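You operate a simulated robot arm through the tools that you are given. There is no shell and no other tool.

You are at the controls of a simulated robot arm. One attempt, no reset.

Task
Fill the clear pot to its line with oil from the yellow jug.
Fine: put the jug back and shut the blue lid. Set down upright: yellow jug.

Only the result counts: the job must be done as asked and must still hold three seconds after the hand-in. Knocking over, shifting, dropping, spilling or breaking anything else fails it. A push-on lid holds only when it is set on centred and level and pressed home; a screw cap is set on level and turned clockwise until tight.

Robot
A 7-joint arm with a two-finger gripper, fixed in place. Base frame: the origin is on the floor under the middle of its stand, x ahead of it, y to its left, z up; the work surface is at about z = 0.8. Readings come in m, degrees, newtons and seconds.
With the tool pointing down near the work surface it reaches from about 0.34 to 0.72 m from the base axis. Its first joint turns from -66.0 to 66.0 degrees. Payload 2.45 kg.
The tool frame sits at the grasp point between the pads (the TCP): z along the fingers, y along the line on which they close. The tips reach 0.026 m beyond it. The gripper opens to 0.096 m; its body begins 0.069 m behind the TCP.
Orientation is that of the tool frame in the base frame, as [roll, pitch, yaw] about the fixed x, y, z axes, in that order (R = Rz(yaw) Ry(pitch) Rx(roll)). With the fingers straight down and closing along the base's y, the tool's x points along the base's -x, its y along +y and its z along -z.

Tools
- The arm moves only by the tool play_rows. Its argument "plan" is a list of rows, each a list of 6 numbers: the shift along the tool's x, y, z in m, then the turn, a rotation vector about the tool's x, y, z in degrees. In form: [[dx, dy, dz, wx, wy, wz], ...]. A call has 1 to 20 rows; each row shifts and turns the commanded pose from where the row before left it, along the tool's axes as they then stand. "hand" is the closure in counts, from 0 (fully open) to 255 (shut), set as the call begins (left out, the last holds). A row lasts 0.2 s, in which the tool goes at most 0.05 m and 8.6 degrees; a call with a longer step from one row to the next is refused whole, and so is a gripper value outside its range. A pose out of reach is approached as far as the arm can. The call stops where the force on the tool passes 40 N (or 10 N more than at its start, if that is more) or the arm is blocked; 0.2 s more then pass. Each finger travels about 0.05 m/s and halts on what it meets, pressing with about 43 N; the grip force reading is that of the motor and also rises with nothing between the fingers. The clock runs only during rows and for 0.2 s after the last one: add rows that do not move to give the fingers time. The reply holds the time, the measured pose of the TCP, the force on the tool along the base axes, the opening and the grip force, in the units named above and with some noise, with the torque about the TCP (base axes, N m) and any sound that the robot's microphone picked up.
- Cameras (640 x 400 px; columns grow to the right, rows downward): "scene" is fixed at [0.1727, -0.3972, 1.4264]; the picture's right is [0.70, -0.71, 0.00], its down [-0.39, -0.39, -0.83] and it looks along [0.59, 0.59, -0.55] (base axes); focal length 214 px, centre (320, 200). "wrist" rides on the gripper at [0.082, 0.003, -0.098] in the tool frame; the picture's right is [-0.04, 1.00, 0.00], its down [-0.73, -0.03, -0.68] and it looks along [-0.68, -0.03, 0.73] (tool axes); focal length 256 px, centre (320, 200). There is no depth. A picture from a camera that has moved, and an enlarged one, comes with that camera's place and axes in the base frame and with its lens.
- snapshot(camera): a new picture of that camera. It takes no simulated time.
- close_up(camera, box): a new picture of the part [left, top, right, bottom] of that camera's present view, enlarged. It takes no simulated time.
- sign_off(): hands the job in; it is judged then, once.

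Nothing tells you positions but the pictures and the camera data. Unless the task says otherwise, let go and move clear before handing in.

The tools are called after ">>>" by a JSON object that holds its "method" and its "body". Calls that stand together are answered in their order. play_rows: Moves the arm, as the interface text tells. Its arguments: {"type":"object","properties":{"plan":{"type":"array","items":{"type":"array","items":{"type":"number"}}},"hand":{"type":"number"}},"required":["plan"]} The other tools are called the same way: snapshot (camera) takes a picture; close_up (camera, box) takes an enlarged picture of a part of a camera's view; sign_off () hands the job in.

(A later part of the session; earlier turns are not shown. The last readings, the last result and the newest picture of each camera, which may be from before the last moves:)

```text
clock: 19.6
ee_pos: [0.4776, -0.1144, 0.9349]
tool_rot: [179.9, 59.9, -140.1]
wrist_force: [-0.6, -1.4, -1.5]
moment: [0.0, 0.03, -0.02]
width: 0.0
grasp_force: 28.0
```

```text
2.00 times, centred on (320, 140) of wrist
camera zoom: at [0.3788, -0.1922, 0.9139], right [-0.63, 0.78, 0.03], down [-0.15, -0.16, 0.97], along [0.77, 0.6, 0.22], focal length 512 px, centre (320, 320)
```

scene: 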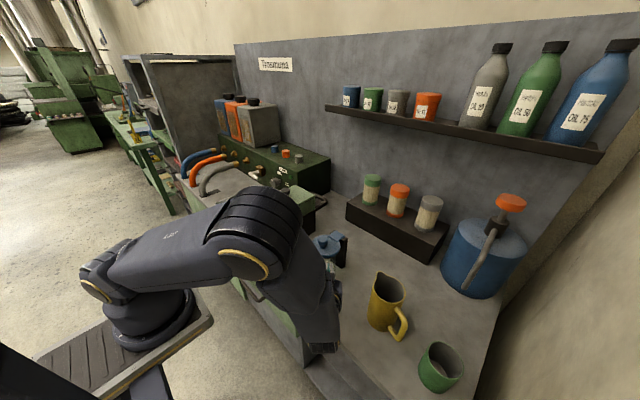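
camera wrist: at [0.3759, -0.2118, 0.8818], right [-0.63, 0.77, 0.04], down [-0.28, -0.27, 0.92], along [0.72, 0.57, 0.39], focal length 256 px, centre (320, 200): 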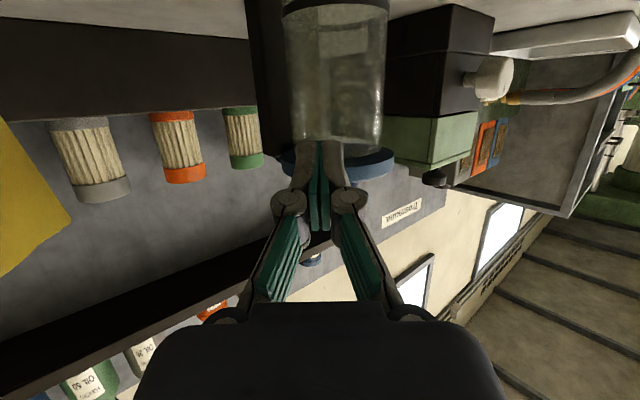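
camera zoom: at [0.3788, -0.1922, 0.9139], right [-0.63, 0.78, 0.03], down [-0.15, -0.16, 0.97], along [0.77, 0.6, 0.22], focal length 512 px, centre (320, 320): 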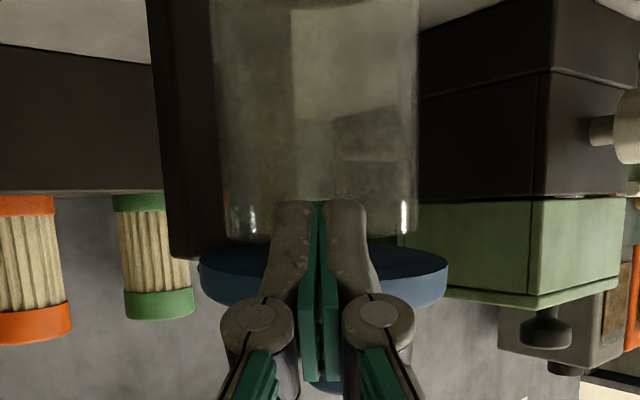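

The lid is lifting at the front while the tab stays put: it is hinged at the handle, with only ~1.5 N load. I'll keep lifting along the arc.

>>> {"method": "play_rows", "body": {"plan": [[-0.0051, 0, -0.003, 0, 0, 0], [-0.0051, 0, -0.003, 0, 0, 0], [-0.0051, 0, -0.003, 0, 0, 0], [-0.0062, -0.0015, -0.0015, 0, 0, 0], [-0.0062, -0.0015, -0.0015, 0, 0, 0]]}}

>>> {"method": "close_up", "body": {"camera": "scene", "box": [270, 180, 390, 300]}}

>>> {"method": "close_up", "body": {"camera": "wrist", "box": [240, 40, 400, 240]}}

```text
clock: 20.8
ee_pos: [0.4823, -0.1113, 0.9655]
tool_rot: [180.0, 59.9, -140.1]
wrist_force: [-1.2, 0.9, -1.1]
moment: [0.0, 0.02, -0.04]
width: 0.0
grasp_force: 28.3
```

```text
3.33 times, centred on (330, 240) of scene
camera zoom: at [0.1727, -0.3972, 1.4264], right [0.7, -0.71, 0.0], down [-0.39, -0.39, -0.83], along [0.59, 0.59, -0.55], focal length 715 px, centre (287, 67)
```

zoom: 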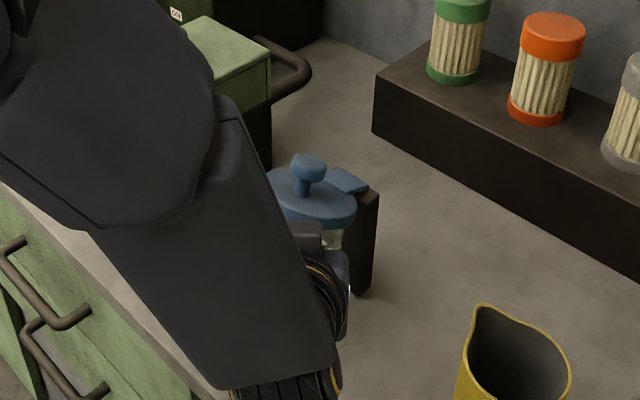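

```text
2.00 times, centred on (320, 140) of wrist
camera zoom: at [0.3835, -0.1906, 0.9427], right [-0.63, 0.78, 0.03], down [-0.15, -0.17, 0.97], along [0.76, 0.61, 0.22], focal length 512 px, centre (320, 320)
```

zoom: 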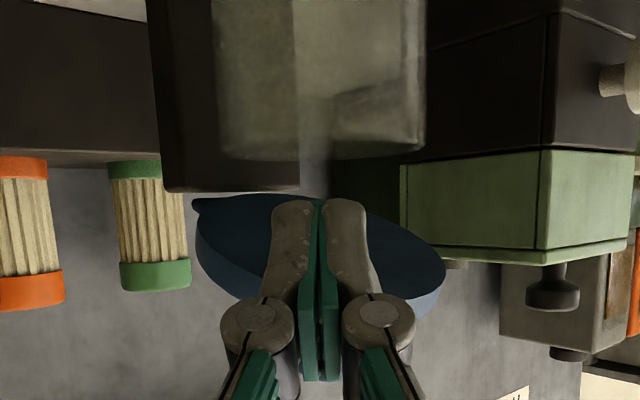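

>>> {"method": "play_rows", "body": {"plan": [[-0.0085, -0.0026, -0.0013, 0, 0, 0], [-0.0085, -0.0026, -0.0013, 0, 0, 0], [-0.0085, -0.0026, -0.0013, 0, 0, 0], [-0.0085, -0.0026, -0.0013, 0, 0, 0]]}}

>>> {"method": "close_up", "body": {"camera": "scene", "box": [270, 180, 390, 300]}}

>>> {"method": "close_up", "body": {"camera": "wrist", "box": [240, 40, 400, 240]}}

```text
clock: 21.8
ee_pos: [0.498, -0.1109, 0.9984]
tool_rot: [-179.9, 60.0, -140.0]
wrist_force: [-0.7, -0.5, -0.4]
moment: [0.0, 0.05, -0.01]
width: 0.0001
grasp_force: 28.4
```

```text
3.33 times, centred on (330, 240) of scene
camera zoom: at [0.1727, -0.3973, 1.4264], right [0.7, -0.71, 0.0], down [-0.39, -0.39, -0.83], along [0.59, 0.59, -0.55], focal length 715 px, centre (287, 67)
```

zoom: 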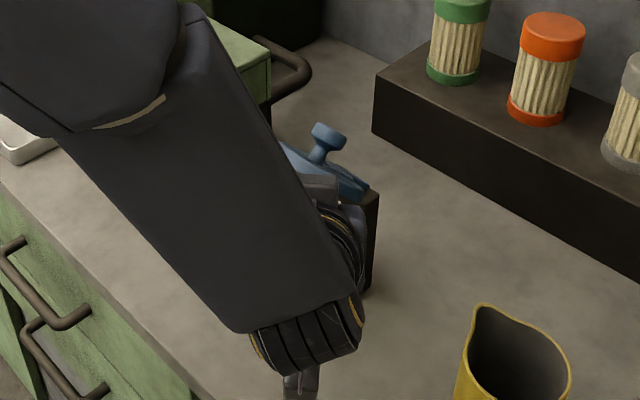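

```text
2.00 times, centred on (320, 140) of wrist
camera zoom: at [0.3999, -0.1898, 0.9761], right [-0.63, 0.78, 0.03], down [-0.15, -0.16, 0.97], along [0.76, 0.61, 0.22], focal length 512 px, centre (320, 320)
```

zoom: 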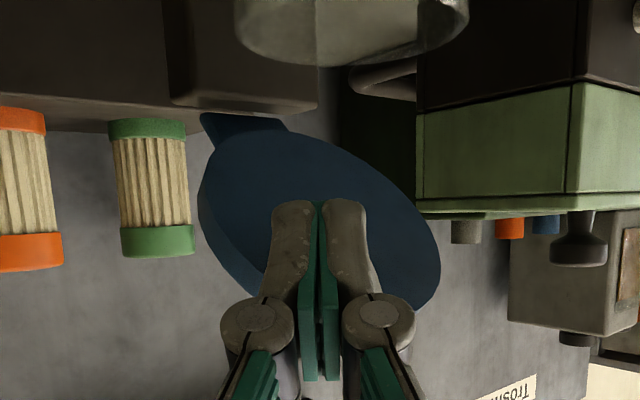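

>>> {"method": "play_rows", "body": {"plan": [[-0.0074, -0.0051, 0.0028, 0, 0, 0], [-0.0074, -0.0051, 0.0028, 0, 0, 0], [-0.0074, -0.0051, 0.0028, 0, 0, 0], [-0.0074, -0.0051, 0.0028, 0, 0, 0]]}}

>>> {"method": "close_up", "body": {"camera": "scene", "box": [270, 180, 390, 300]}}

>>> {"method": "close_up", "body": {"camera": "wrist", "box": [240, 40, 400, 240]}}

```text
clock: 22.8
ee_pos: [0.5309, -0.1116, 1.0181]
tool_rot: [-180.0, 60.0, -140.1]
wrist_force: [-0.3, -1.4, 0.2]
moment: [-0.03, 0.03, 0.03]
width: 0.0
grasp_force: 28.6
```

```text
3.33 times, centred on (330, 240) of scene
camera zoom: at [0.1727, -0.3973, 1.4264], right [0.7, -0.71, 0.0], down [-0.39, -0.39, -0.83], along [0.59, 0.59, -0.55], focal length 715 px, centre (287, 67)
```

zoom: 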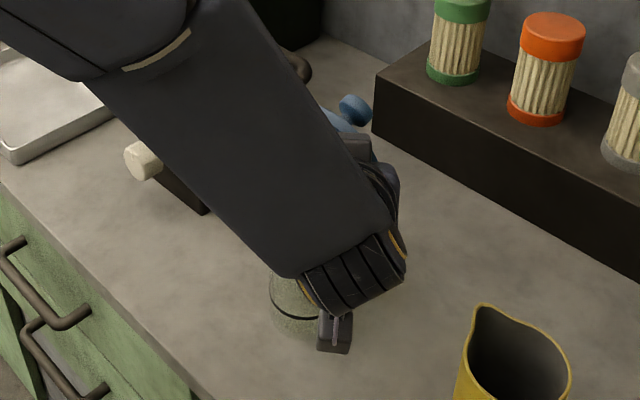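

```text
2.00 times, centred on (320, 140) of wrist
camera zoom: at [0.4329, -0.1902, 0.9957], right [-0.63, 0.78, 0.03], down [-0.15, -0.17, 0.97], along [0.77, 0.6, 0.22], focal length 512 px, centre (320, 320)
```

zoom: 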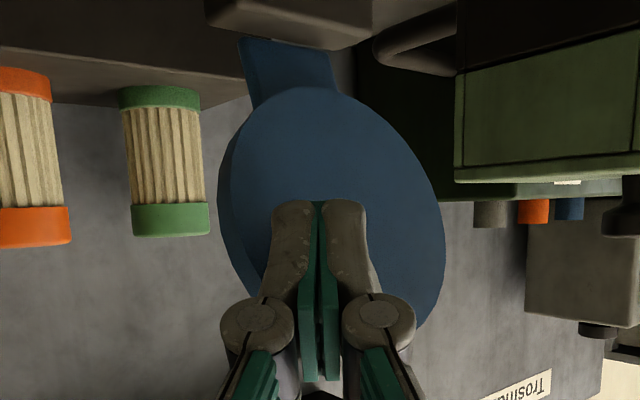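

>>> {"method": "play_rows", "body": {"plan": [[-0.00384, -0.0064, 0.00665, 0, 0, 0], [-0.00384, -0.0064, 0.00665, 0, 0, 0], [-0.00384, -0.0064, 0.00665, 0, 0, 0]]}}

>>> {"method": "close_up", "body": {"camera": "scene", "box": [270, 180, 390, 300]}}

>>> {"method": "close_up", "body": {"camera": "wrist", "box": [240, 40, 400, 240]}}

```text
clock: 23.6
ee_pos: [0.5599, -0.1121, 1.017]
tool_rot: [179.9, 60.0, -140.0]
wrist_force: [-0.2, 0.0, 0.5]
moment: [-0.03, 0.0, -0.02]
width: 0.0
grasp_force: 28.1
```

```text
3.33 times, centred on (330, 240) of scene
camera zoom: at [0.1727, -0.3972, 1.4264], right [0.7, -0.71, 0.0], down [-0.39, -0.39, -0.83], along [0.59, 0.59, -0.55], focal length 715 px, centre (287, 67)
```

zoom: 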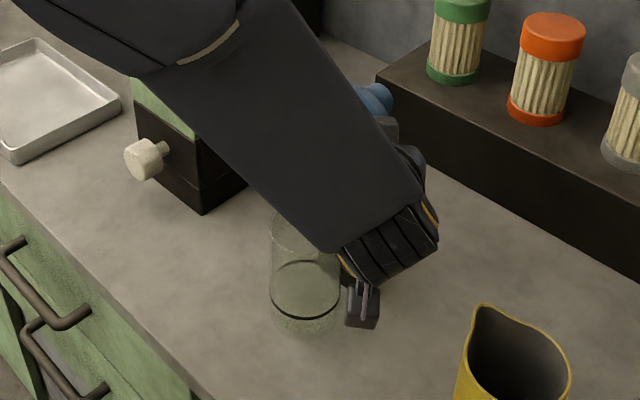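

```text
2.00 times, centred on (320, 140) of wrist
camera zoom: at [0.4628, -0.1905, 0.9948], right [-0.63, 0.78, 0.03], down [-0.15, -0.16, 0.97], along [0.77, 0.6, 0.22], focal length 512 px, centre (320, 320)
```

zoom: 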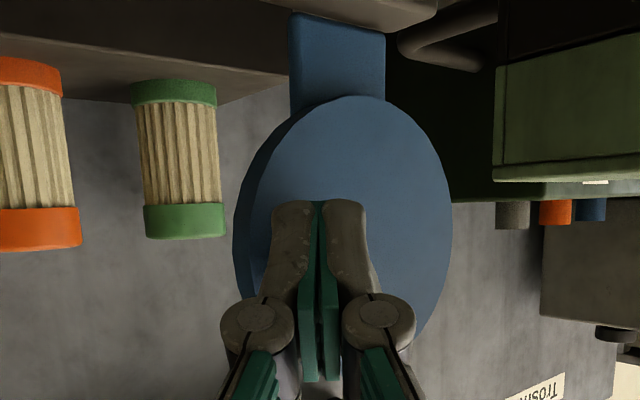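

>>> {"method": "play_rows", "body": {"plan": [[-0.00384, -0.0064, 0.00665, 0, 0, 0], [-0.00384, -0.0064, 0.00665, 0, 0, 0]]}}

>>> {"method": "close_up", "body": {"camera": "scene", "box": [270, 180, 390, 300]}}

>>> {"method": "close_up", "body": {"camera": "wrist", "box": [240, 40, 400, 240]}}

```text
clock: 24.2
ee_pos: [0.5801, -0.1116, 1.0178]
tool_rot: [-179.9, 60.0, -140.0]
wrist_force: [0.1, 0.3, 0.4]
moment: [-0.05, -0.02, 0.02]
width: 0.0
grasp_force: 28.5
```

```text
3.33 times, centred on (330, 240) of scene
camera zoom: at [0.1727, -0.3972, 1.4264], right [0.7, -0.71, 0.0], down [-0.39, -0.39, -0.83], along [0.59, 0.59, -0.55], focal length 715 px, centre (287, 67)
```

zoom: 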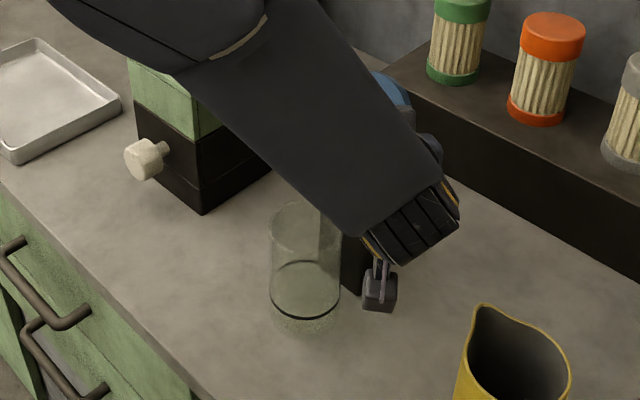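

```text
2.00 times, centred on (320, 140) of wrist
camera zoom: at [0.4827, -0.1909, 0.9953], right [-0.63, 0.78, 0.03], down [-0.15, -0.16, 0.97], along [0.76, 0.61, 0.22], focal length 512 px, centre (320, 320)
```

zoom: 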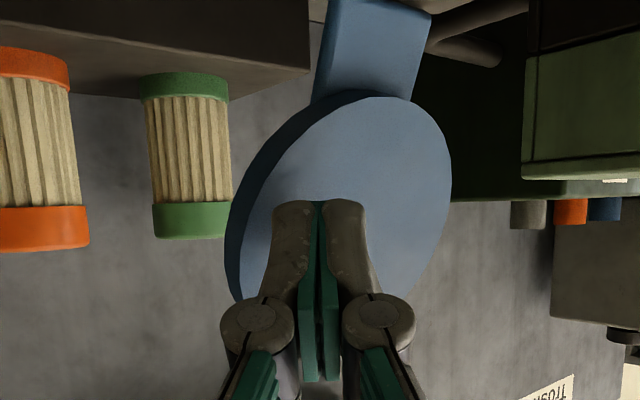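

>>> {"method": "play_rows", "body": {"plan": [[-0.00384, -0.0064, 0.00665, 0, 0, 0], [-0.00384, -0.0064, 0.00665, 0, 0, 0]]}}

>>> {"method": "close_up", "body": {"camera": "scene", "box": [270, 180, 390, 300]}}

>>> {"method": "close_up", "body": {"camera": "wrist", "box": [240, 40, 400, 240]}}

```text
clock: 24.7
ee_pos: [0.5895, -0.1119, 1.0176]
tool_rot: [179.6, 59.9, -139.9]
wrist_force: [-24.6, -2.8, 15.0]
moment: [0.12, -0.32, 0.21]
width: 0.0002
grasp_force: 28.3
stopped in row 2: the force on the tool passed its limit at 52 N (the readings are from after the stop); the commanded pose is now the measured one
```

```text
3.33 times, centred on (330, 240) of scene
camera zoom: at [0.1717, -0.3973, 1.4265], right [0.7, -0.71, 0.0], down [-0.39, -0.39, -0.83], along [0.59, 0.59, -0.55], focal length 715 px, centre (287, 67)
```

zoom: 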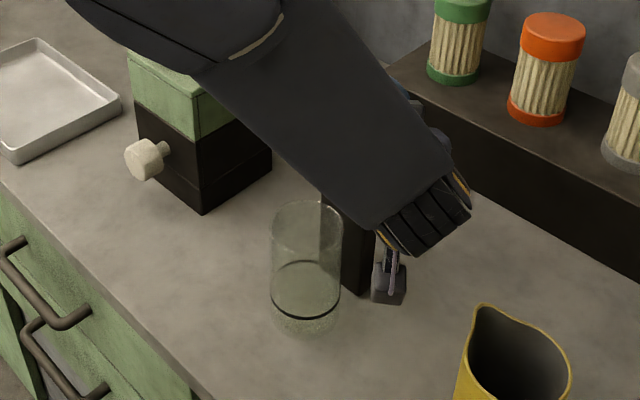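

```text
2.00 times, centred on (320, 140) of wrist
camera zoom: at [0.4924, -0.191, 0.995], right [-0.63, 0.77, 0.04], down [-0.15, -0.17, 0.97], along [0.76, 0.61, 0.22], focal length 512 px, centre (320, 320)
```

zoom: 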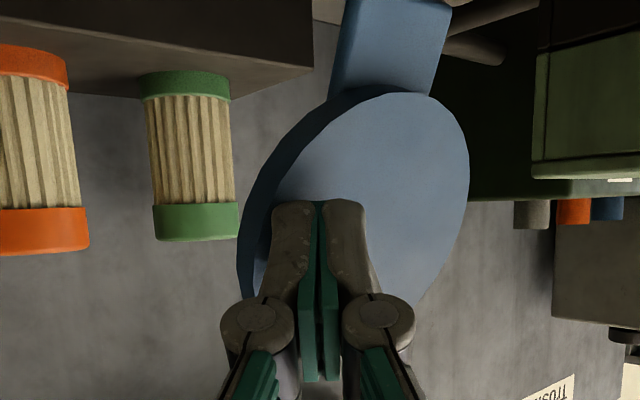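

The lid has reached its stop past vertical, and the pot did not move. I'll back off and check that the lid stays open.

>>> {"method": "play_rows", "body": {"plan": [[0.0058, 0.0096, -0.01, 0, 0, 0], [0.0077, 0.0128, -0.0133, 0, 0, 0], [0.0077, 0.0128, -0.0133, 0, 0, 0]]}}

>>> {"method": "close_up", "body": {"camera": "wrist", "box": [160, 40, 480, 240]}}

>>> {"method": "snapshot", "body": {"camera": "scene"}}

```text
clock: 25.5
ee_pos: [0.5366, -0.1119, 1.0172]
tool_rot: [179.6, 59.9, -140.1]
wrist_force: [-0.4, -0.1, 0.3]
moment: [0.03, 0.02, -0.01]
width: 0.0
grasp_force: 28.5
```

```text
2.00 times, centred on (320, 140) of wrist
camera zoom: at [0.4388, -0.1909, 0.9944], right [-0.63, 0.78, 0.04], down [-0.15, -0.17, 0.97], along [0.76, 0.61, 0.22], focal length 512 px, centre (320, 320)
```

zoom: 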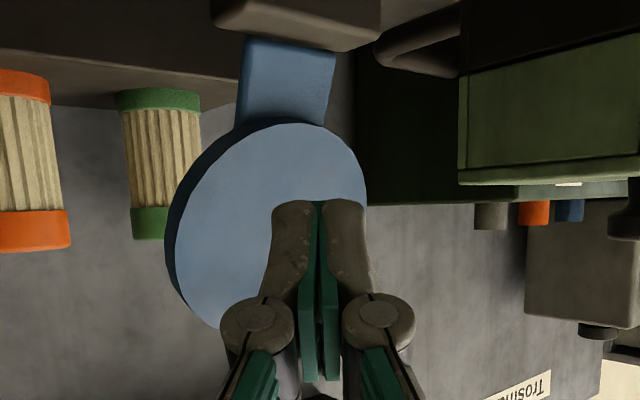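

```text
taken
```

scene: 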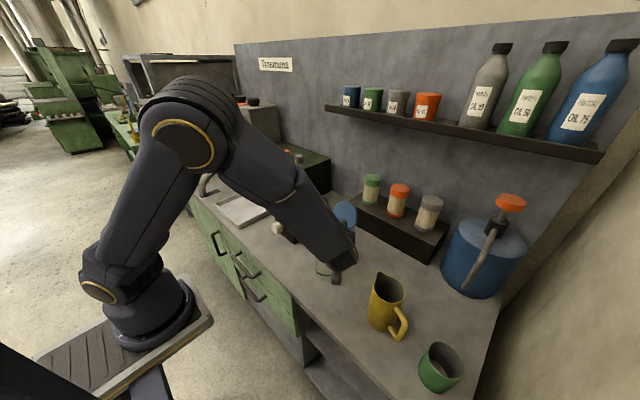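

The lid stays open on its own. I'll retreat upward and then turn the camera over the yellow jug to see inside it.

>>> {"method": "play_rows", "body": {"plan": [[-0.03, 0, -0.035, 0, 0, 0], [-0.0346, 0, -0.02, 0, 0, 0], [-0.0346, 0, -0.02, 0, 0, 0], [0, 0, 0, 0, 8, 0], [0, 0, 0, 0, 8, 0], [0, 0, 0, 0, 8, 0], [0, 0, 0, 0, 8, 0], [0, 0, 0, 0, 8, 0], [0, 0, 0, 0, 8, 0], [0, 0, 0, 0, 8, 0], [0, 0, 0, 0, 4, 0], [0, 0, 0, 0, 0, 8], [0, 0, 0, 0, 0, 8], [0, 0, 0, 0, 0, 8], [0, 0, 0, 0, 0, 8], [0, 0, 0, 0, 0, 8], [0, 0, 0, 0, 0, 8], [0, 0, 0, 0, 0, 8], [0, 0, 0, 0, 0, 8], [0, 0, 0, 0, 0, 5]], "hand": 0}}

>>> {"method": "snapshot", "body": {"camera": "wrist"}}

>>> {"method": "close_up", "body": {"camera": "scene", "box": [270, 180, 390, 300]}}

```text
clock: 29.7
ee_pos: [0.5253, -0.123, 1.139]
tool_rot: [179.9, -0.2, 151.2]
wrist_force: [-0.3, 0.8, -0.9]
moment: [-0.03, 0.0, 0.0]
width: 0.0961
grasp_force: 0.1
```

```text
taken
camera wrist: at [0.457, -0.0807, 1.2381], right [0.52, 0.86, 0.0], down [0.63, -0.38, 0.68], along [0.58, -0.35, -0.74], focal length 256 px, centre (320, 200)
```

wrist: 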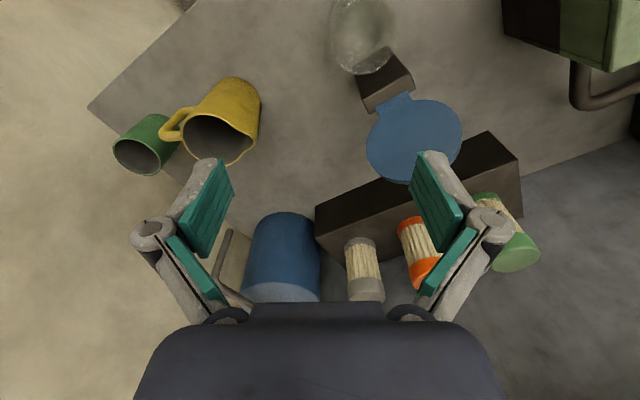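

```text
3.33 times, centred on (330, 240) of scene
camera zoom: at [0.1727, -0.3972, 1.4264], right [0.7, -0.71, 0.0], down [-0.39, -0.39, -0.83], along [0.59, 0.59, -0.55], focal length 715 px, centre (287, 67)
```

zoom: 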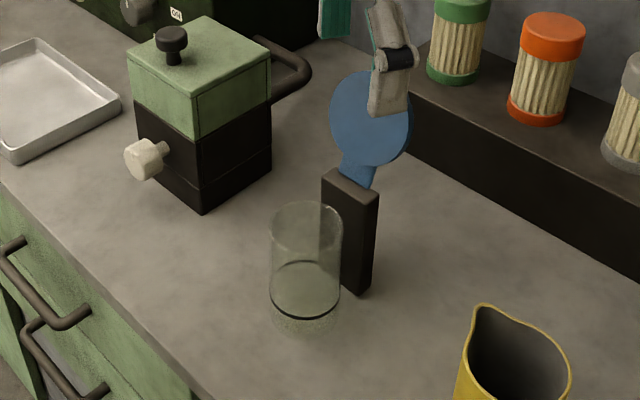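

>>> {"method": "close_up", "body": {"camera": "wrist", "box": [100, 60, 280, 190]}}

>>> {"method": "close_up", "body": {"camera": "wrist", "box": [310, 0, 420, 80]}}

```text
3.08 times, centred on (190, 125) of wrist
camera zoom: at [0.457, -0.0807, 1.2381], right [0.52, 0.86, 0.0], down [0.63, -0.38, 0.68], along [0.58, -0.35, -0.74], focal length 788 px, centre (720, 431)
```

zoom: 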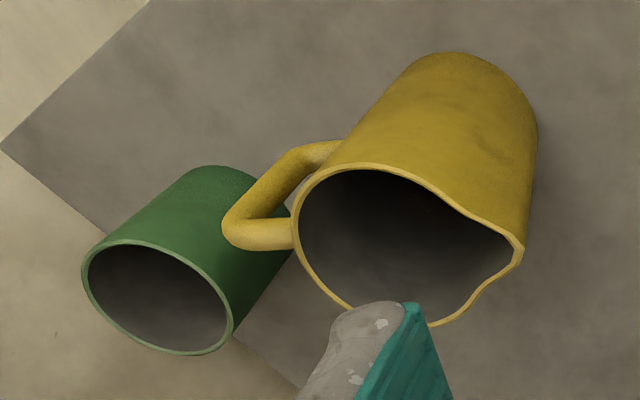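

```text
5.00 times, centred on (365, 40) of wrist
camera zoom: at [0.457, -0.0807, 1.2381], right [0.52, 0.86, 0.0], down [0.63, -0.38, 0.68], along [0.58, -0.35, -0.74], focal length 1280 px, centre (95, 1000)
```

zoom: 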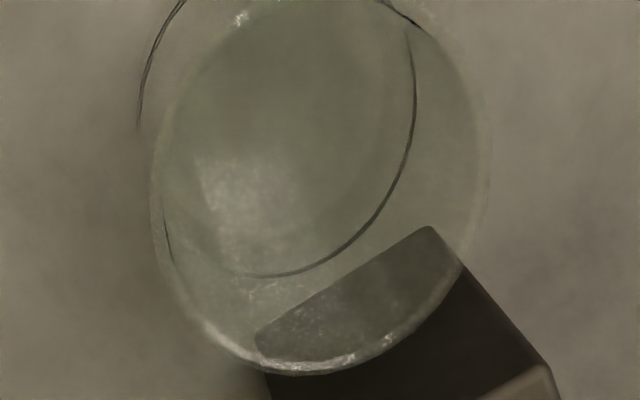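

The oil level isn't visible at this angle. I'll go above the jug for a steep view in.

>>> {"method": "play_rows", "body": {"plan": [[-0.0179, -0.0359, 0.0, 0, 0, 0], [-0.0179, -0.0359, 0.0, 0, 0, 0], [-0.0179, -0.0359, 0.0275, 0, 0, 0], [-0.0179, -0.0359, 0.0275, 0, 0, 0], [0, 0, 0, 0, 7.5, 0], [0, 0, 0, 0, 7.5, 0]]}}

>>> {"method": "snapshot", "body": {"camera": "wrist"}}

```text
clock: 31.1
ee_pos: [0.5188, -0.2823, 1.0842]
tool_rot: [179.9, -15.3, 151.2]
wrist_force: [0.2, -0.7, 0.2]
moment: [-0.05, 0.02, -0.01]
width: 0.0959
grasp_force: 0.0
```

```text
taken
camera wrist: at [0.4745, -0.2551, 1.2], right [0.51, 0.86, -0.01], down [0.76, -0.45, 0.46], along [0.39, -0.25, -0.89], focal length 256 px, centre (320, 200)
```

wrist: 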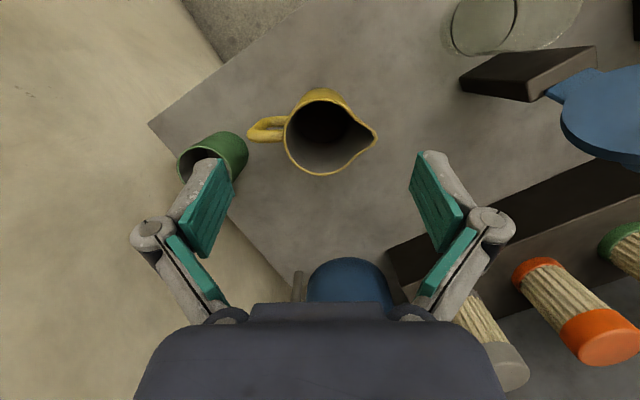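

>>> {"method": "close_up", "body": {"camera": "wrist", "box": [240, 70, 400, 190]}}

>>> {"method": "close_up", "body": {"camera": "wrist", "box": [430, 0, 600, 110]}}

>>> {"method": "close_up", "body": {"camera": "wrist", "box": [160, 110, 280, 210]}}

```text
3.33 times, centred on (320, 130) of wrist
camera zoom: at [0.4745, -0.2551, 1.2], right [0.51, 0.86, -0.01], down [0.76, -0.45, 0.46], along [0.39, -0.25, -0.89], focal length 853 px, centre (320, 433)
```

zoom: 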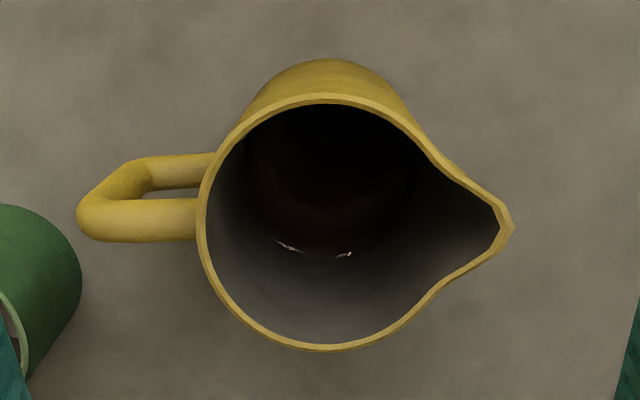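

```text
3.64 times, centred on (515, 55) of wrist
camera zoom: at [0.4745, -0.2551, 1.2], right [0.51, 0.86, -0.01], down [0.76, -0.45, 0.46], along [0.39, -0.25, -0.89], focal length 931 px, centre (-389, 727)
```

zoom: 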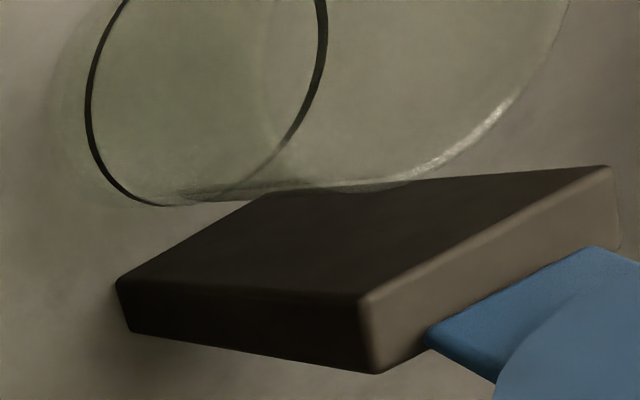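

```text
4.00 times, centred on (220, 160) of wrist
camera zoom: at [0.4745, -0.2551, 1.2], right [0.51, 0.86, -0.01], down [0.76, -0.45, 0.46], along [0.39, -0.25, -0.89], focal length 1024 px, centre (720, 360)
```

zoom: 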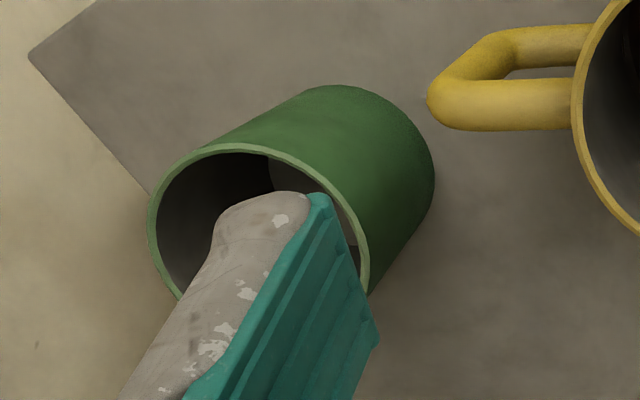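

The jug holds dark oil to roughly 2–3 cm depth; its axis is at about (0.531, -0.293), spout toward azimuth 58° and handle opposite. I'll tilt the tool to point outward for a side grasp across the body, with one finger going through the handle loop, and look first.

>>> {"method": "play_rows", "body": {"plan": [[0.0414, 0, 0.0215, 0, 0, 0], [0.0414, 0, 0.0215, 0, 0, 0], [0, 0, 0, 0, -7.2, 0], [0, 0, 0, 0, -7.2, 0], [0, 0, 0, 0, -7.2, 0], [0, 0, 0, 0, -7.2, 0], [0, 0, 0, 0, -7.2, 0], [0, 0, 0, 0, -7.2, 0], [0, 0, 0, 0, -7.2, 0], [0, 0, 0, 0, -7.2, 0], [0, 0, 0, 0, -7.2, 0], [0, 0, 0, 2.45, 0, 2.06]]}}

>>> {"method": "snapshot", "body": {"camera": "wrist"}}

>>> {"method": "snapshot", "body": {"camera": "scene"}}

```text
clock: 33.7
ee_pos: [0.4424, -0.2291, 1.0637]
tool_rot: [177.8, 39.7, 148.4]
wrist_force: [-0.6, -0.1, 0.4]
moment: [0.0, 0.0, 0.0]
width: 0.096
grasp_force: 0.1
out of reach, approached as far as the arm can: row 10, 11
```

```text
taken
camera wrist: at [0.3365, -0.1633, 1.0861], right [0.53, 0.85, 0.06], down [0.08, -0.12, 0.99], along [0.85, -0.52, -0.13], focal length 256 px, centre (320, 200)
```

wrist: 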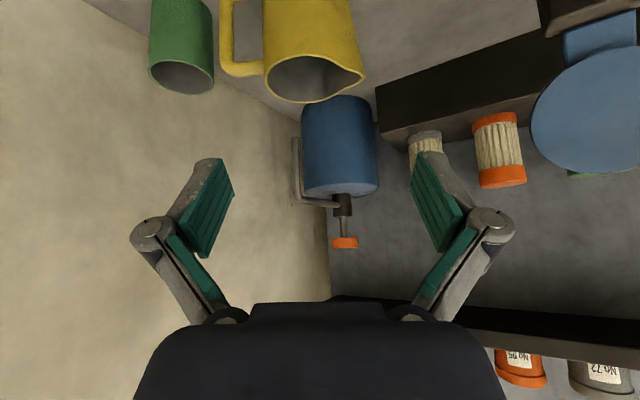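

```text
taken
```

scene: 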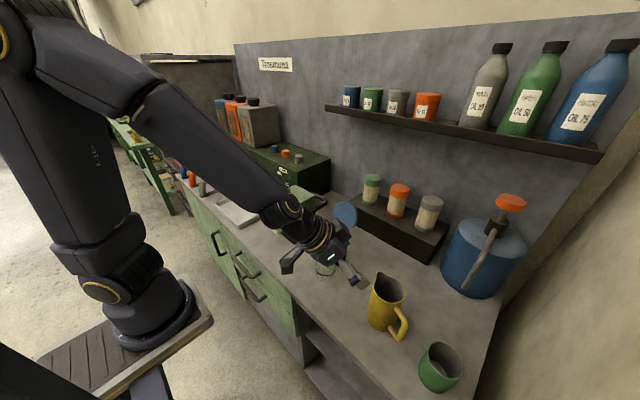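

The arm can't bend the tool outward in that plane. I'll instead grasp from a sideways azimuth (about -58°) with the camera on top, which stays clear of handle and spout; first back to tool-down.

>>> {"method": "play_rows", "body": {"plan": [[0, 0, 0, 0, 8, 0], [0, 0, 0, 0, 8, 0], [0, 0, 0, 0, 8, 0], [0, 0, 0, 0, 8, 0], [0, 0, 0, 0, 8, 0], [0, 0, -0.03, 0, 0, 0], [0, 0, -0.03, 0, 0, 0]]}}

```text
clock: 35.3
ee_pos: [0.4483, -0.2177, 1.1258]
tool_rot: [174.3, 9.5, 152.0]
wrist_force: [-1.0, 0.4, 1.2]
moment: [-0.02, 0.02, -0.02]
width: 0.0962
grasp_force: 0.0
out of reach, approached as far as the arm can: row 1, 2
```

>>> {"method": "play_rows", "body": {"plan": [[0, 0, 0, 4.24, 1.77, -7.05], [0, 0, 0, 4.24, 1.77, -7.05], [0, 0, 0, 4.24, 1.77, -7.05], [0, 0, 0, 4.24, 1.77, -7.05], [0, 0, 0, 4.24, 1.77, -7.05], [0, 0, 0, 4.24, 1.77, -7.05], [0, 0, 0, 4.24, 1.77, -7.05], [0, 0, 0, 4.24, 1.77, -7.05], [0, 0, 0, 4.24, 1.77, -7.05], [0, 0, 0, 4.24, 1.77, -7.05]]}}

>>> {"method": "snapshot", "body": {"camera": "scene"}}

```text
clock: 37.5
ee_pos: [0.4491, -0.2188, 1.1271]
tool_rot: [-147.8, -26.7, -145.2]
wrist_force: [0.0, 0.2, 0.4]
moment: [0.0, 0.03, -0.03]
width: 0.096
grasp_force: 0.1
```

```text
taken
```

scene: 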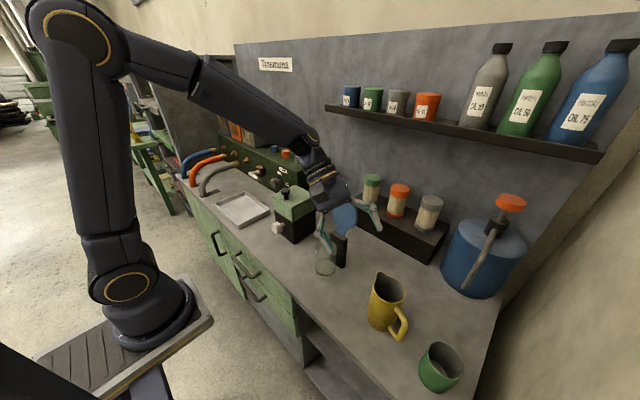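

>>> {"method": "play_rows", "body": {"plan": [[0, 0, 0, 4.24, 1.77, -7.05], [0, 0, 0, 4.24, 1.77, -7.05], [0, 0, 0, 4.24, 1.77, -7.05], [0, 0, 0, 4.24, 1.77, -7.05], [0, 0, 0, 4.24, 1.77, -7.05], [0, 0, 0, 4.24, 1.77, -7.05], [0, 0, 0, 4.24, 1.77, -7.05], [0, 0, 0, 4.24, 1.77, -7.05], [0, 0, 0, 4.24, 1.77, -7.05]]}}

>>> {"method": "snapshot", "body": {"camera": "scene"}}

>>> {"method": "snapshot", "body": {"camera": "wrist"}}

```text
clock: 39.5
ee_pos: [0.4487, -0.2165, 1.1242]
tool_rot: [179.9, -70.1, -57.8]
wrist_force: [0.2, -0.4, 0.0]
moment: [0.02, -0.03, 0.03]
width: 0.0958
grasp_force: 0.1
```

```text
taken
```

scene: 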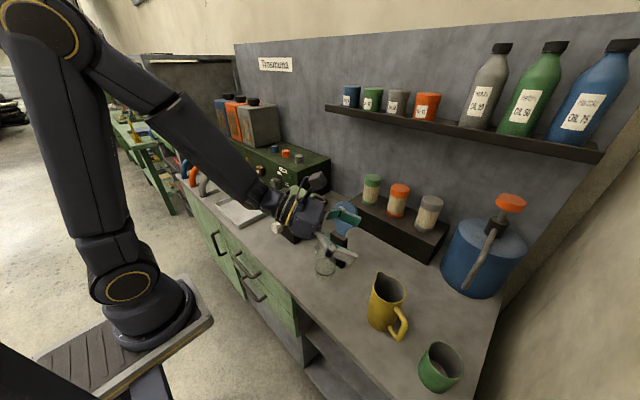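

```text
taken
camera wrist: at [0.4116, -0.1646, 1.2332], right [-0.85, -0.52, -0.04], down [-0.45, 0.77, -0.46], along [0.27, -0.37, -0.89], focal length 256 px, centre (320, 200)
```

wrist: 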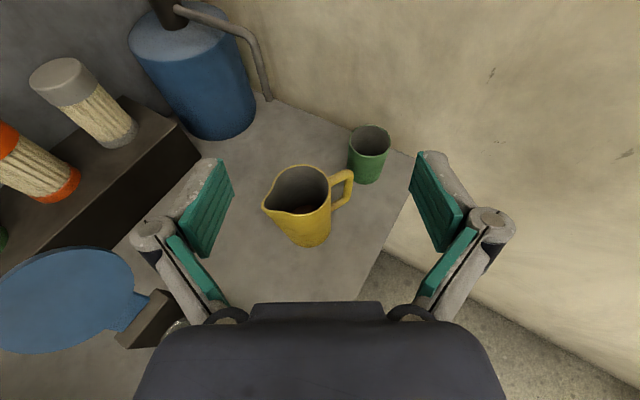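

The arm reached the new orientation well. I'll zoom in on the jug from here to refine its position.

>>> {"method": "close_up", "body": {"camera": "wrist", "box": [240, 120, 400, 260]}}

```text
2.86 times, centred on (320, 190) of wrist
camera zoom: at [0.4116, -0.1646, 1.2332], right [-0.85, -0.52, -0.04], down [-0.45, 0.77, -0.46], along [0.27, -0.37, -0.89], focal length 731 px, centre (320, 229)
```

zoom: 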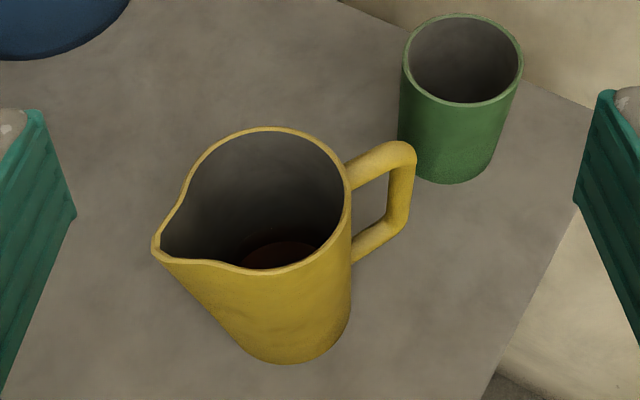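

The jug is slightly tapered, with its axis near (0.531, -0.292). I'll descend to a pre-grasp point behind it along the tool axis.

>>> {"method": "play_rows", "body": {"plan": [[-0.0367, -0.005, 0.0153, 0, 0, 0], [-0.0367, -0.005, 0.0153, 0, 0, 0], [-0.0367, -0.005, 0.0153, 0, 0, 0], [-0.0367, -0.005, 0.0153, 0, 0, 0], [-0.0367, -0.005, 0.0153, 0, 0, 0]]}}

>>> {"method": "snapshot", "body": {"camera": "wrist"}}

>>> {"method": "snapshot", "body": {"camera": "scene"}}

```text
clock: 40.7
ee_pos: [0.4721, -0.2135, 0.9257]
tool_rot: [-179.7, -69.9, -58.3]
wrist_force: [0.1, 0.0, 0.1]
moment: [-0.03, 0.0, 0.0]
width: 0.0961
grasp_force: 0.1
```

```text
taken
camera wrist: at [0.4363, -0.1606, 1.0356], right [-0.85, -0.52, -0.04], down [-0.44, 0.77, -0.46], along [0.27, -0.37, -0.89], focal length 256 px, centre (320, 200)
```

wrist: 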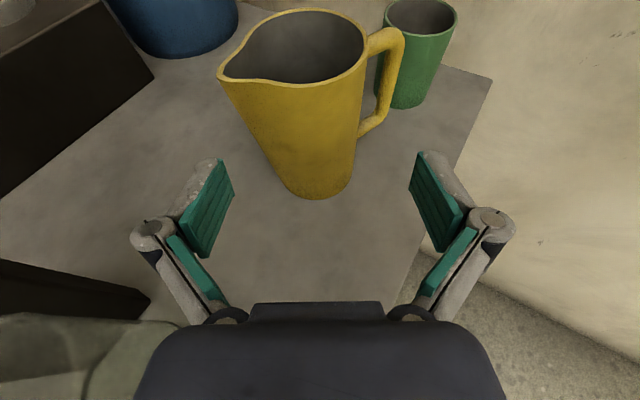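

```text
taken
```

scene: 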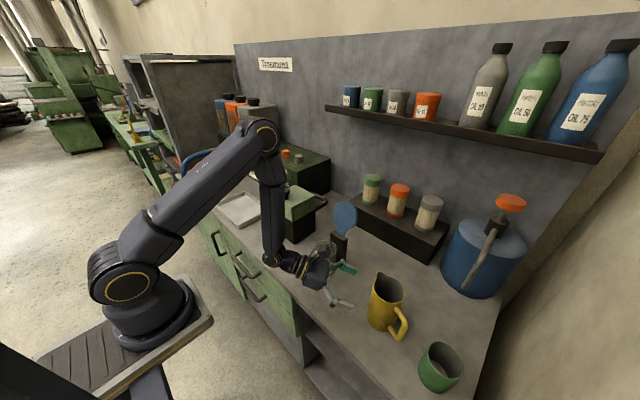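

The jug axis lies about 9 mm to the side of the tool axis. I'll correct that and get to the right height, then look again.

>>> {"method": "play_rows", "body": {"plan": [[-0.0187, -0.0043, 0.007, 0, 0, 0], [-0.0187, -0.0043, 0.007, 0, 0, 0], [0, 0, 0, 0, 0, 0]]}}

>>> {"method": "snapshot", "body": {"camera": "wrist"}}

>>> {"method": "close_up", "body": {"camera": "scene", "box": [280, 220, 460, 350]}}

```text
clock: 41.5
ee_pos: [0.48, -0.208, 0.8842]
tool_rot: [-179.9, -70.1, -58.1]
wrist_force: [0.4, 0.7, -0.4]
moment: [-0.01, -0.03, 0.01]
width: 0.096
grasp_force: 0.0
```

```text
taken
camera wrist: at [0.4431, -0.1545, 0.9935], right [-0.85, -0.52, -0.04], down [-0.45, 0.77, -0.46], along [0.27, -0.37, -0.89], focal length 256 px, centre (320, 200)
```

wrist: 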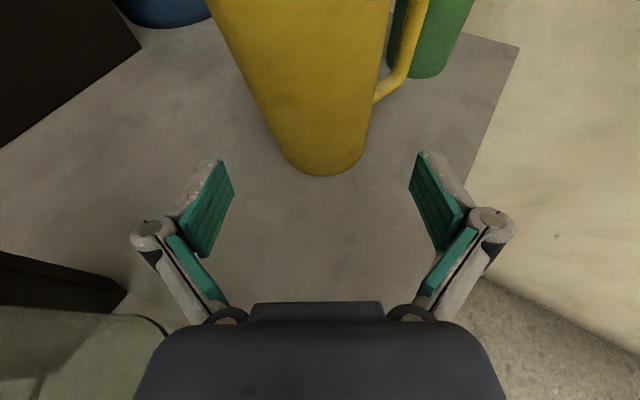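

```text
3.08 times, centred on (370, 285) of scene
camera zoom: at [0.1727, -0.3972, 1.4264], right [0.7, -0.71, 0.0], down [-0.39, -0.39, -0.83], along [0.59, 0.59, -0.55], focal length 660 px, centre (166, -62)
```

zoom: 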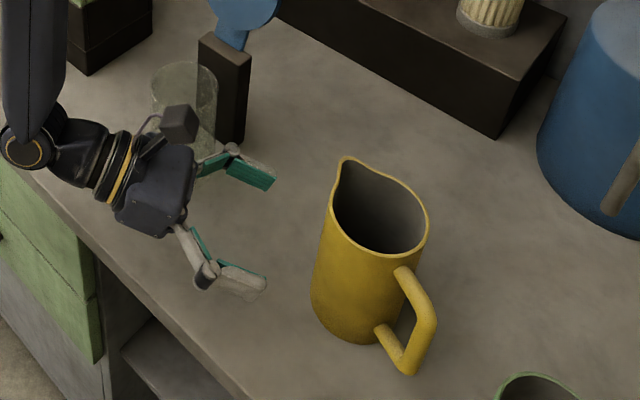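

Alignment looks good, within 2–3 mm. Moving forward along the tool axis toward the jug.

>>> {"method": "play_rows", "body": {"plan": [[0, 0.001, 0.02, 0, 0, 0], [0, 0.001, 0.02, 0, 0, 0], [0, 0, 0.015, 0, 0, 0]]}}

>>> {"method": "snapshot", "body": {"camera": "wrist"}}

>>> {"method": "close_up", "body": {"camera": "scene", "box": [280, 220, 460, 350]}}

```text
clock: 42.3
ee_pos: [0.5064, -0.2526, 0.8657]
tool_rot: [-180.0, -70.0, -58.1]
wrist_force: [-0.6, 0.5, -0.5]
moment: [-0.03, 0.0, -0.01]
width: 0.096
grasp_force: 0.0
```

```text
taken
camera wrist: at [0.4701, -0.1997, 0.9755], right [-0.85, -0.52, -0.04], down [-0.45, 0.77, -0.46], along [0.27, -0.37, -0.89], focal length 256 px, centre (320, 200)
```

wrist: 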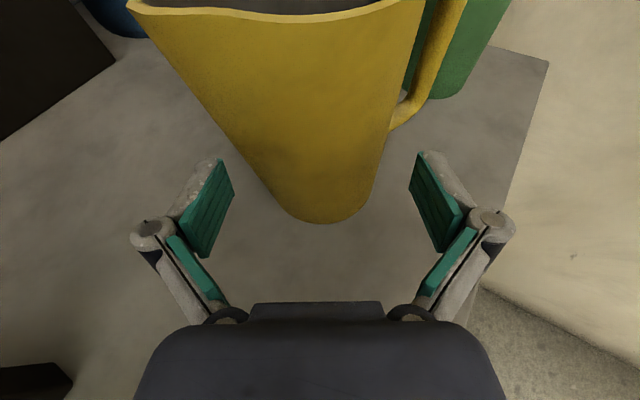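

```text
3.08 times, centred on (370, 285) of scene
camera zoom: at [0.1727, -0.3972, 1.4264], right [0.7, -0.71, 0.0], down [-0.39, -0.39, -0.83], along [0.59, 0.59, -0.55], focal length 660 px, centre (166, -62)
```

zoom: 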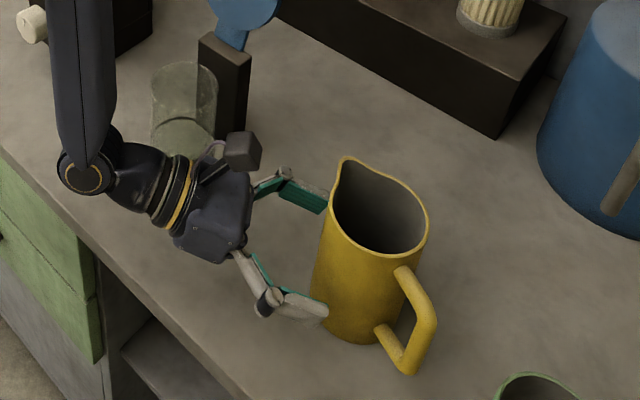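

>>> {"method": "play_rows", "body": {"plan": [[0.0005, 0, 0.012, 0, 0, 0], [0.0005, 0, 0.012, 0, 0, 0]]}}

>>> {"method": "snapshot", "body": {"camera": "wrist"}}

>>> {"method": "close_up", "body": {"camera": "scene", "box": [280, 220, 460, 350]}}

```text
clock: 42.9
ee_pos: [0.5196, -0.2716, 0.8586]
tool_rot: [-180.0, -69.9, -58.0]
wrist_force: [-0.2, 0.6, 1.5]
moment: [0.03, 0.01, 0.04]
width: 0.0959
grasp_force: 0.0
```

```text
taken
camera wrist: at [0.4831, -0.2195, 0.9679], right [-0.85, -0.52, -0.04], down [-0.45, 0.77, -0.46], along [0.27, -0.37, -0.89], focal length 256 px, centre (320, 200)
```

wrist: 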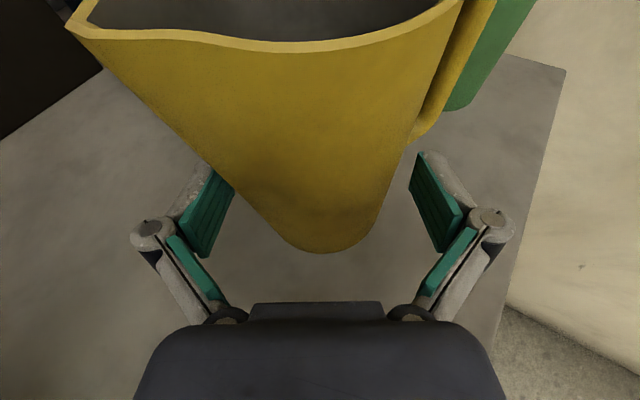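

```text
3.08 times, centred on (370, 285) of scene
camera zoom: at [0.1727, -0.3972, 1.4264], right [0.7, -0.71, 0.0], down [-0.39, -0.39, -0.83], along [0.59, 0.59, -0.55], focal length 660 px, centre (166, -62)
```

zoom: 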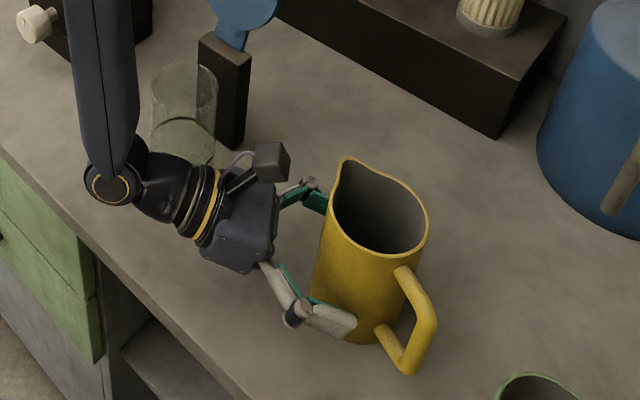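

>>> {"method": "close_up", "body": {"camera": "wrist", "box": [360, 90, 480, 240]}}

>>> {"method": "close_up", "body": {"camera": "scene", "box": [350, 260, 430, 350]}}

```text
2.67 times, centred on (420, 165) of wrist
camera zoom: at [0.4831, -0.2195, 0.9679], right [-0.85, -0.52, -0.04], down [-0.45, 0.77, -0.46], along [0.27, -0.37, -0.89], focal length 683 px, centre (53, 293)
```

zoom: 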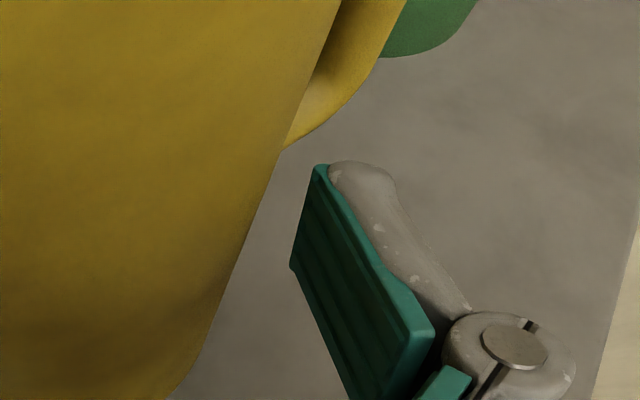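

```text
4.44 times, centred on (390, 305) of scene
camera zoom: at [0.1727, -0.3972, 1.4264], right [0.7, -0.71, 0.0], down [-0.39, -0.39, -0.83], along [0.59, 0.59, -0.55], focal length 953 px, centre (9, -267)
```

zoom: 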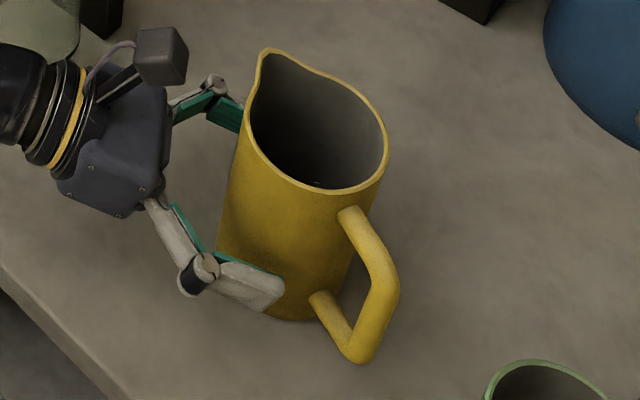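

The right finger has room beside the handle. I'll go 1 cm further and then close on the body.

>>> {"method": "play_rows", "body": {"plan": [[0, 0, 0.005, 0, 0, 0], [0, 0, 0.005, 0, 0, 0], [0, 0, 0, 0, 0, 0]]}}

>>> {"method": "close_up", "body": {"camera": "scene", "box": [350, 260, 430, 350]}}

>>> {"method": "snapshot", "body": {"camera": "wrist"}}

```text
clock: 43.7
ee_pos: [0.5249, -0.2797, 0.8551]
tool_rot: [180.0, -69.9, -58.1]
wrist_force: [-0.4, -0.8, 0.2]
moment: [0.02, 0.01, 0.02]
width: 0.0962
grasp_force: 0.1
```

```text
4.44 times, centred on (390, 305) of scene
camera zoom: at [0.1727, -0.3972, 1.4264], right [0.7, -0.71, 0.0], down [-0.39, -0.39, -0.83], along [0.59, 0.59, -0.55], focal length 953 px, centre (9, -267)
```

zoom: 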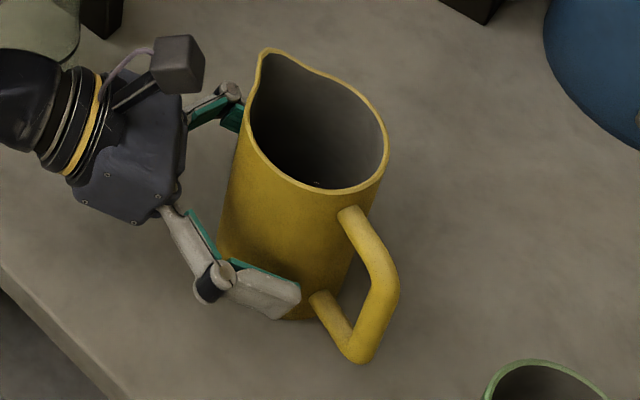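

```text
taken
camera wrist: at [0.488, -0.2278, 0.9646], right [-0.85, -0.52, -0.04], down [-0.45, 0.77, -0.46], along [0.27, -0.37, -0.89], focal length 256 px, centre (320, 200)
```

wrist: 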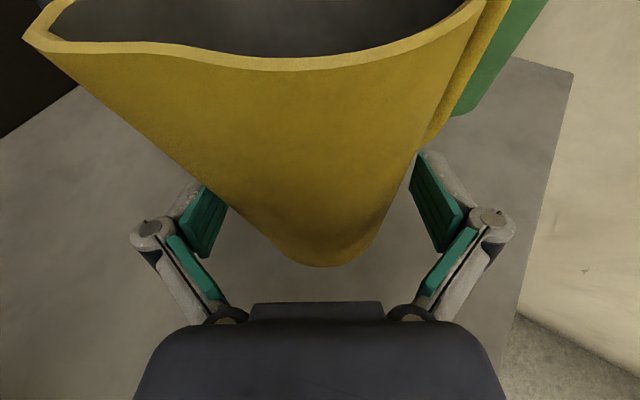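

Everything is in place. Closing the fingers on the jug body.

>>> {"method": "play_rows", "body": {"plan": [[0, 0, 0, 0, 0, 0], [0, 0, 0, 0, 0, 0], [0, 0, 0, 0, 0, 0], [0, 0, 0, 0, 0, 0]], "hand": 255}}

>>> {"method": "snapshot", "body": {"camera": "wrist"}}

>>> {"method": "close_up", "body": {"camera": "scene", "box": [350, 260, 430, 350]}}

```text
clock: 44.7
ee_pos: [0.5235, -0.2797, 0.8566]
tool_rot: [-179.9, -70.0, -58.0]
wrist_force: [-0.8, 1.4, 1.3]
moment: [0.0, 0.16, -0.01]
width: 0.0787
grasp_force: 43.1
```

```text
taken
camera wrist: at [0.4879, -0.2276, 0.9646], right [-0.85, -0.52, -0.04], down [-0.45, 0.77, -0.46], along [0.27, -0.37, -0.89], focal length 256 px, centre (320, 200)
```

wrist: 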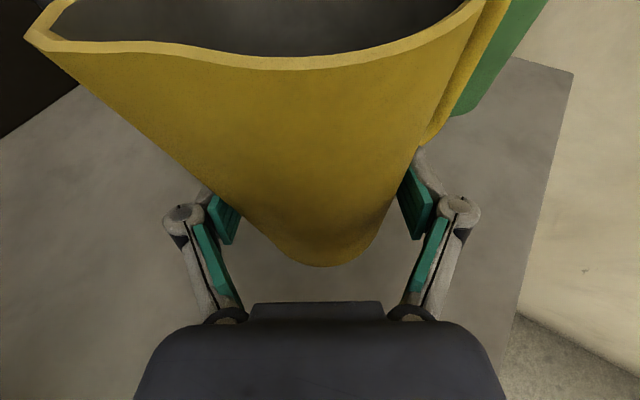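

```text
4.44 times, centred on (390, 305) of scene
camera zoom: at [0.1727, -0.3972, 1.4264], right [0.7, -0.71, 0.0], down [-0.39, -0.39, -0.83], along [0.59, 0.59, -0.55], focal length 953 px, centre (9, -267)
```

zoom: 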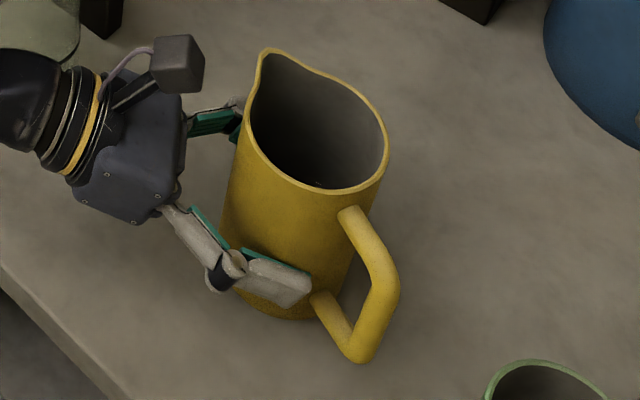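

The jug is gripped at 79 mm with 43 N, and it barely moved. Lifting a little straight up to test the hold.

>>> {"method": "play_rows", "body": {"plan": [[0.0047, 0, -0.0017, 0, 0, 0], [0.0094, 0, -0.0034, 0, 0, 0], [0.0094, 0, -0.0034, 0, 0, 0], [0.0094, 0, -0.0034, 0, 0, 0]]}}

>>> {"method": "snapshot", "body": {"camera": "wrist"}}

>>> {"method": "close_up", "body": {"camera": "scene", "box": [350, 240, 430, 330]}}

```text
clock: 45.7
ee_pos: [0.5243, -0.2792, 0.8904]
tool_rot: [179.9, -70.0, -58.0]
wrist_force: [-1.0, -0.4, -4.1]
moment: [0.05, 0.01, -0.02]
width: 0.0786
grasp_force: 43.0
```

```text
taken
camera wrist: at [0.4892, -0.2269, 1.0005], right [-0.85, -0.52, -0.04], down [-0.45, 0.77, -0.46], along [0.27, -0.37, -0.89], focal length 256 px, centre (320, 200)
```

wrist: 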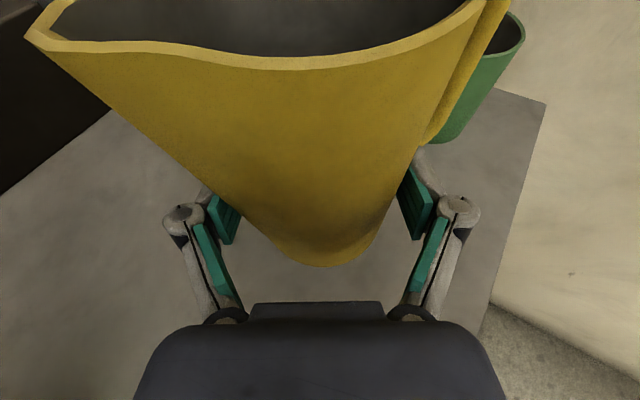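

```text
4.44 times, centred on (390, 285) of scene
camera zoom: at [0.1728, -0.3973, 1.4264], right [0.7, -0.71, 0.0], down [-0.39, -0.39, -0.83], along [0.59, 0.59, -0.55], focal length 953 px, centre (9, -178)
```

zoom: 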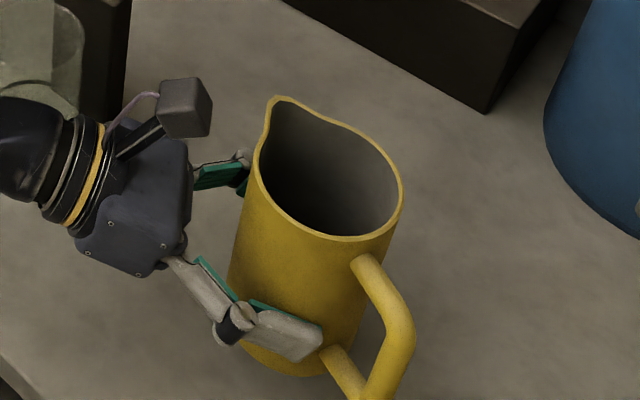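

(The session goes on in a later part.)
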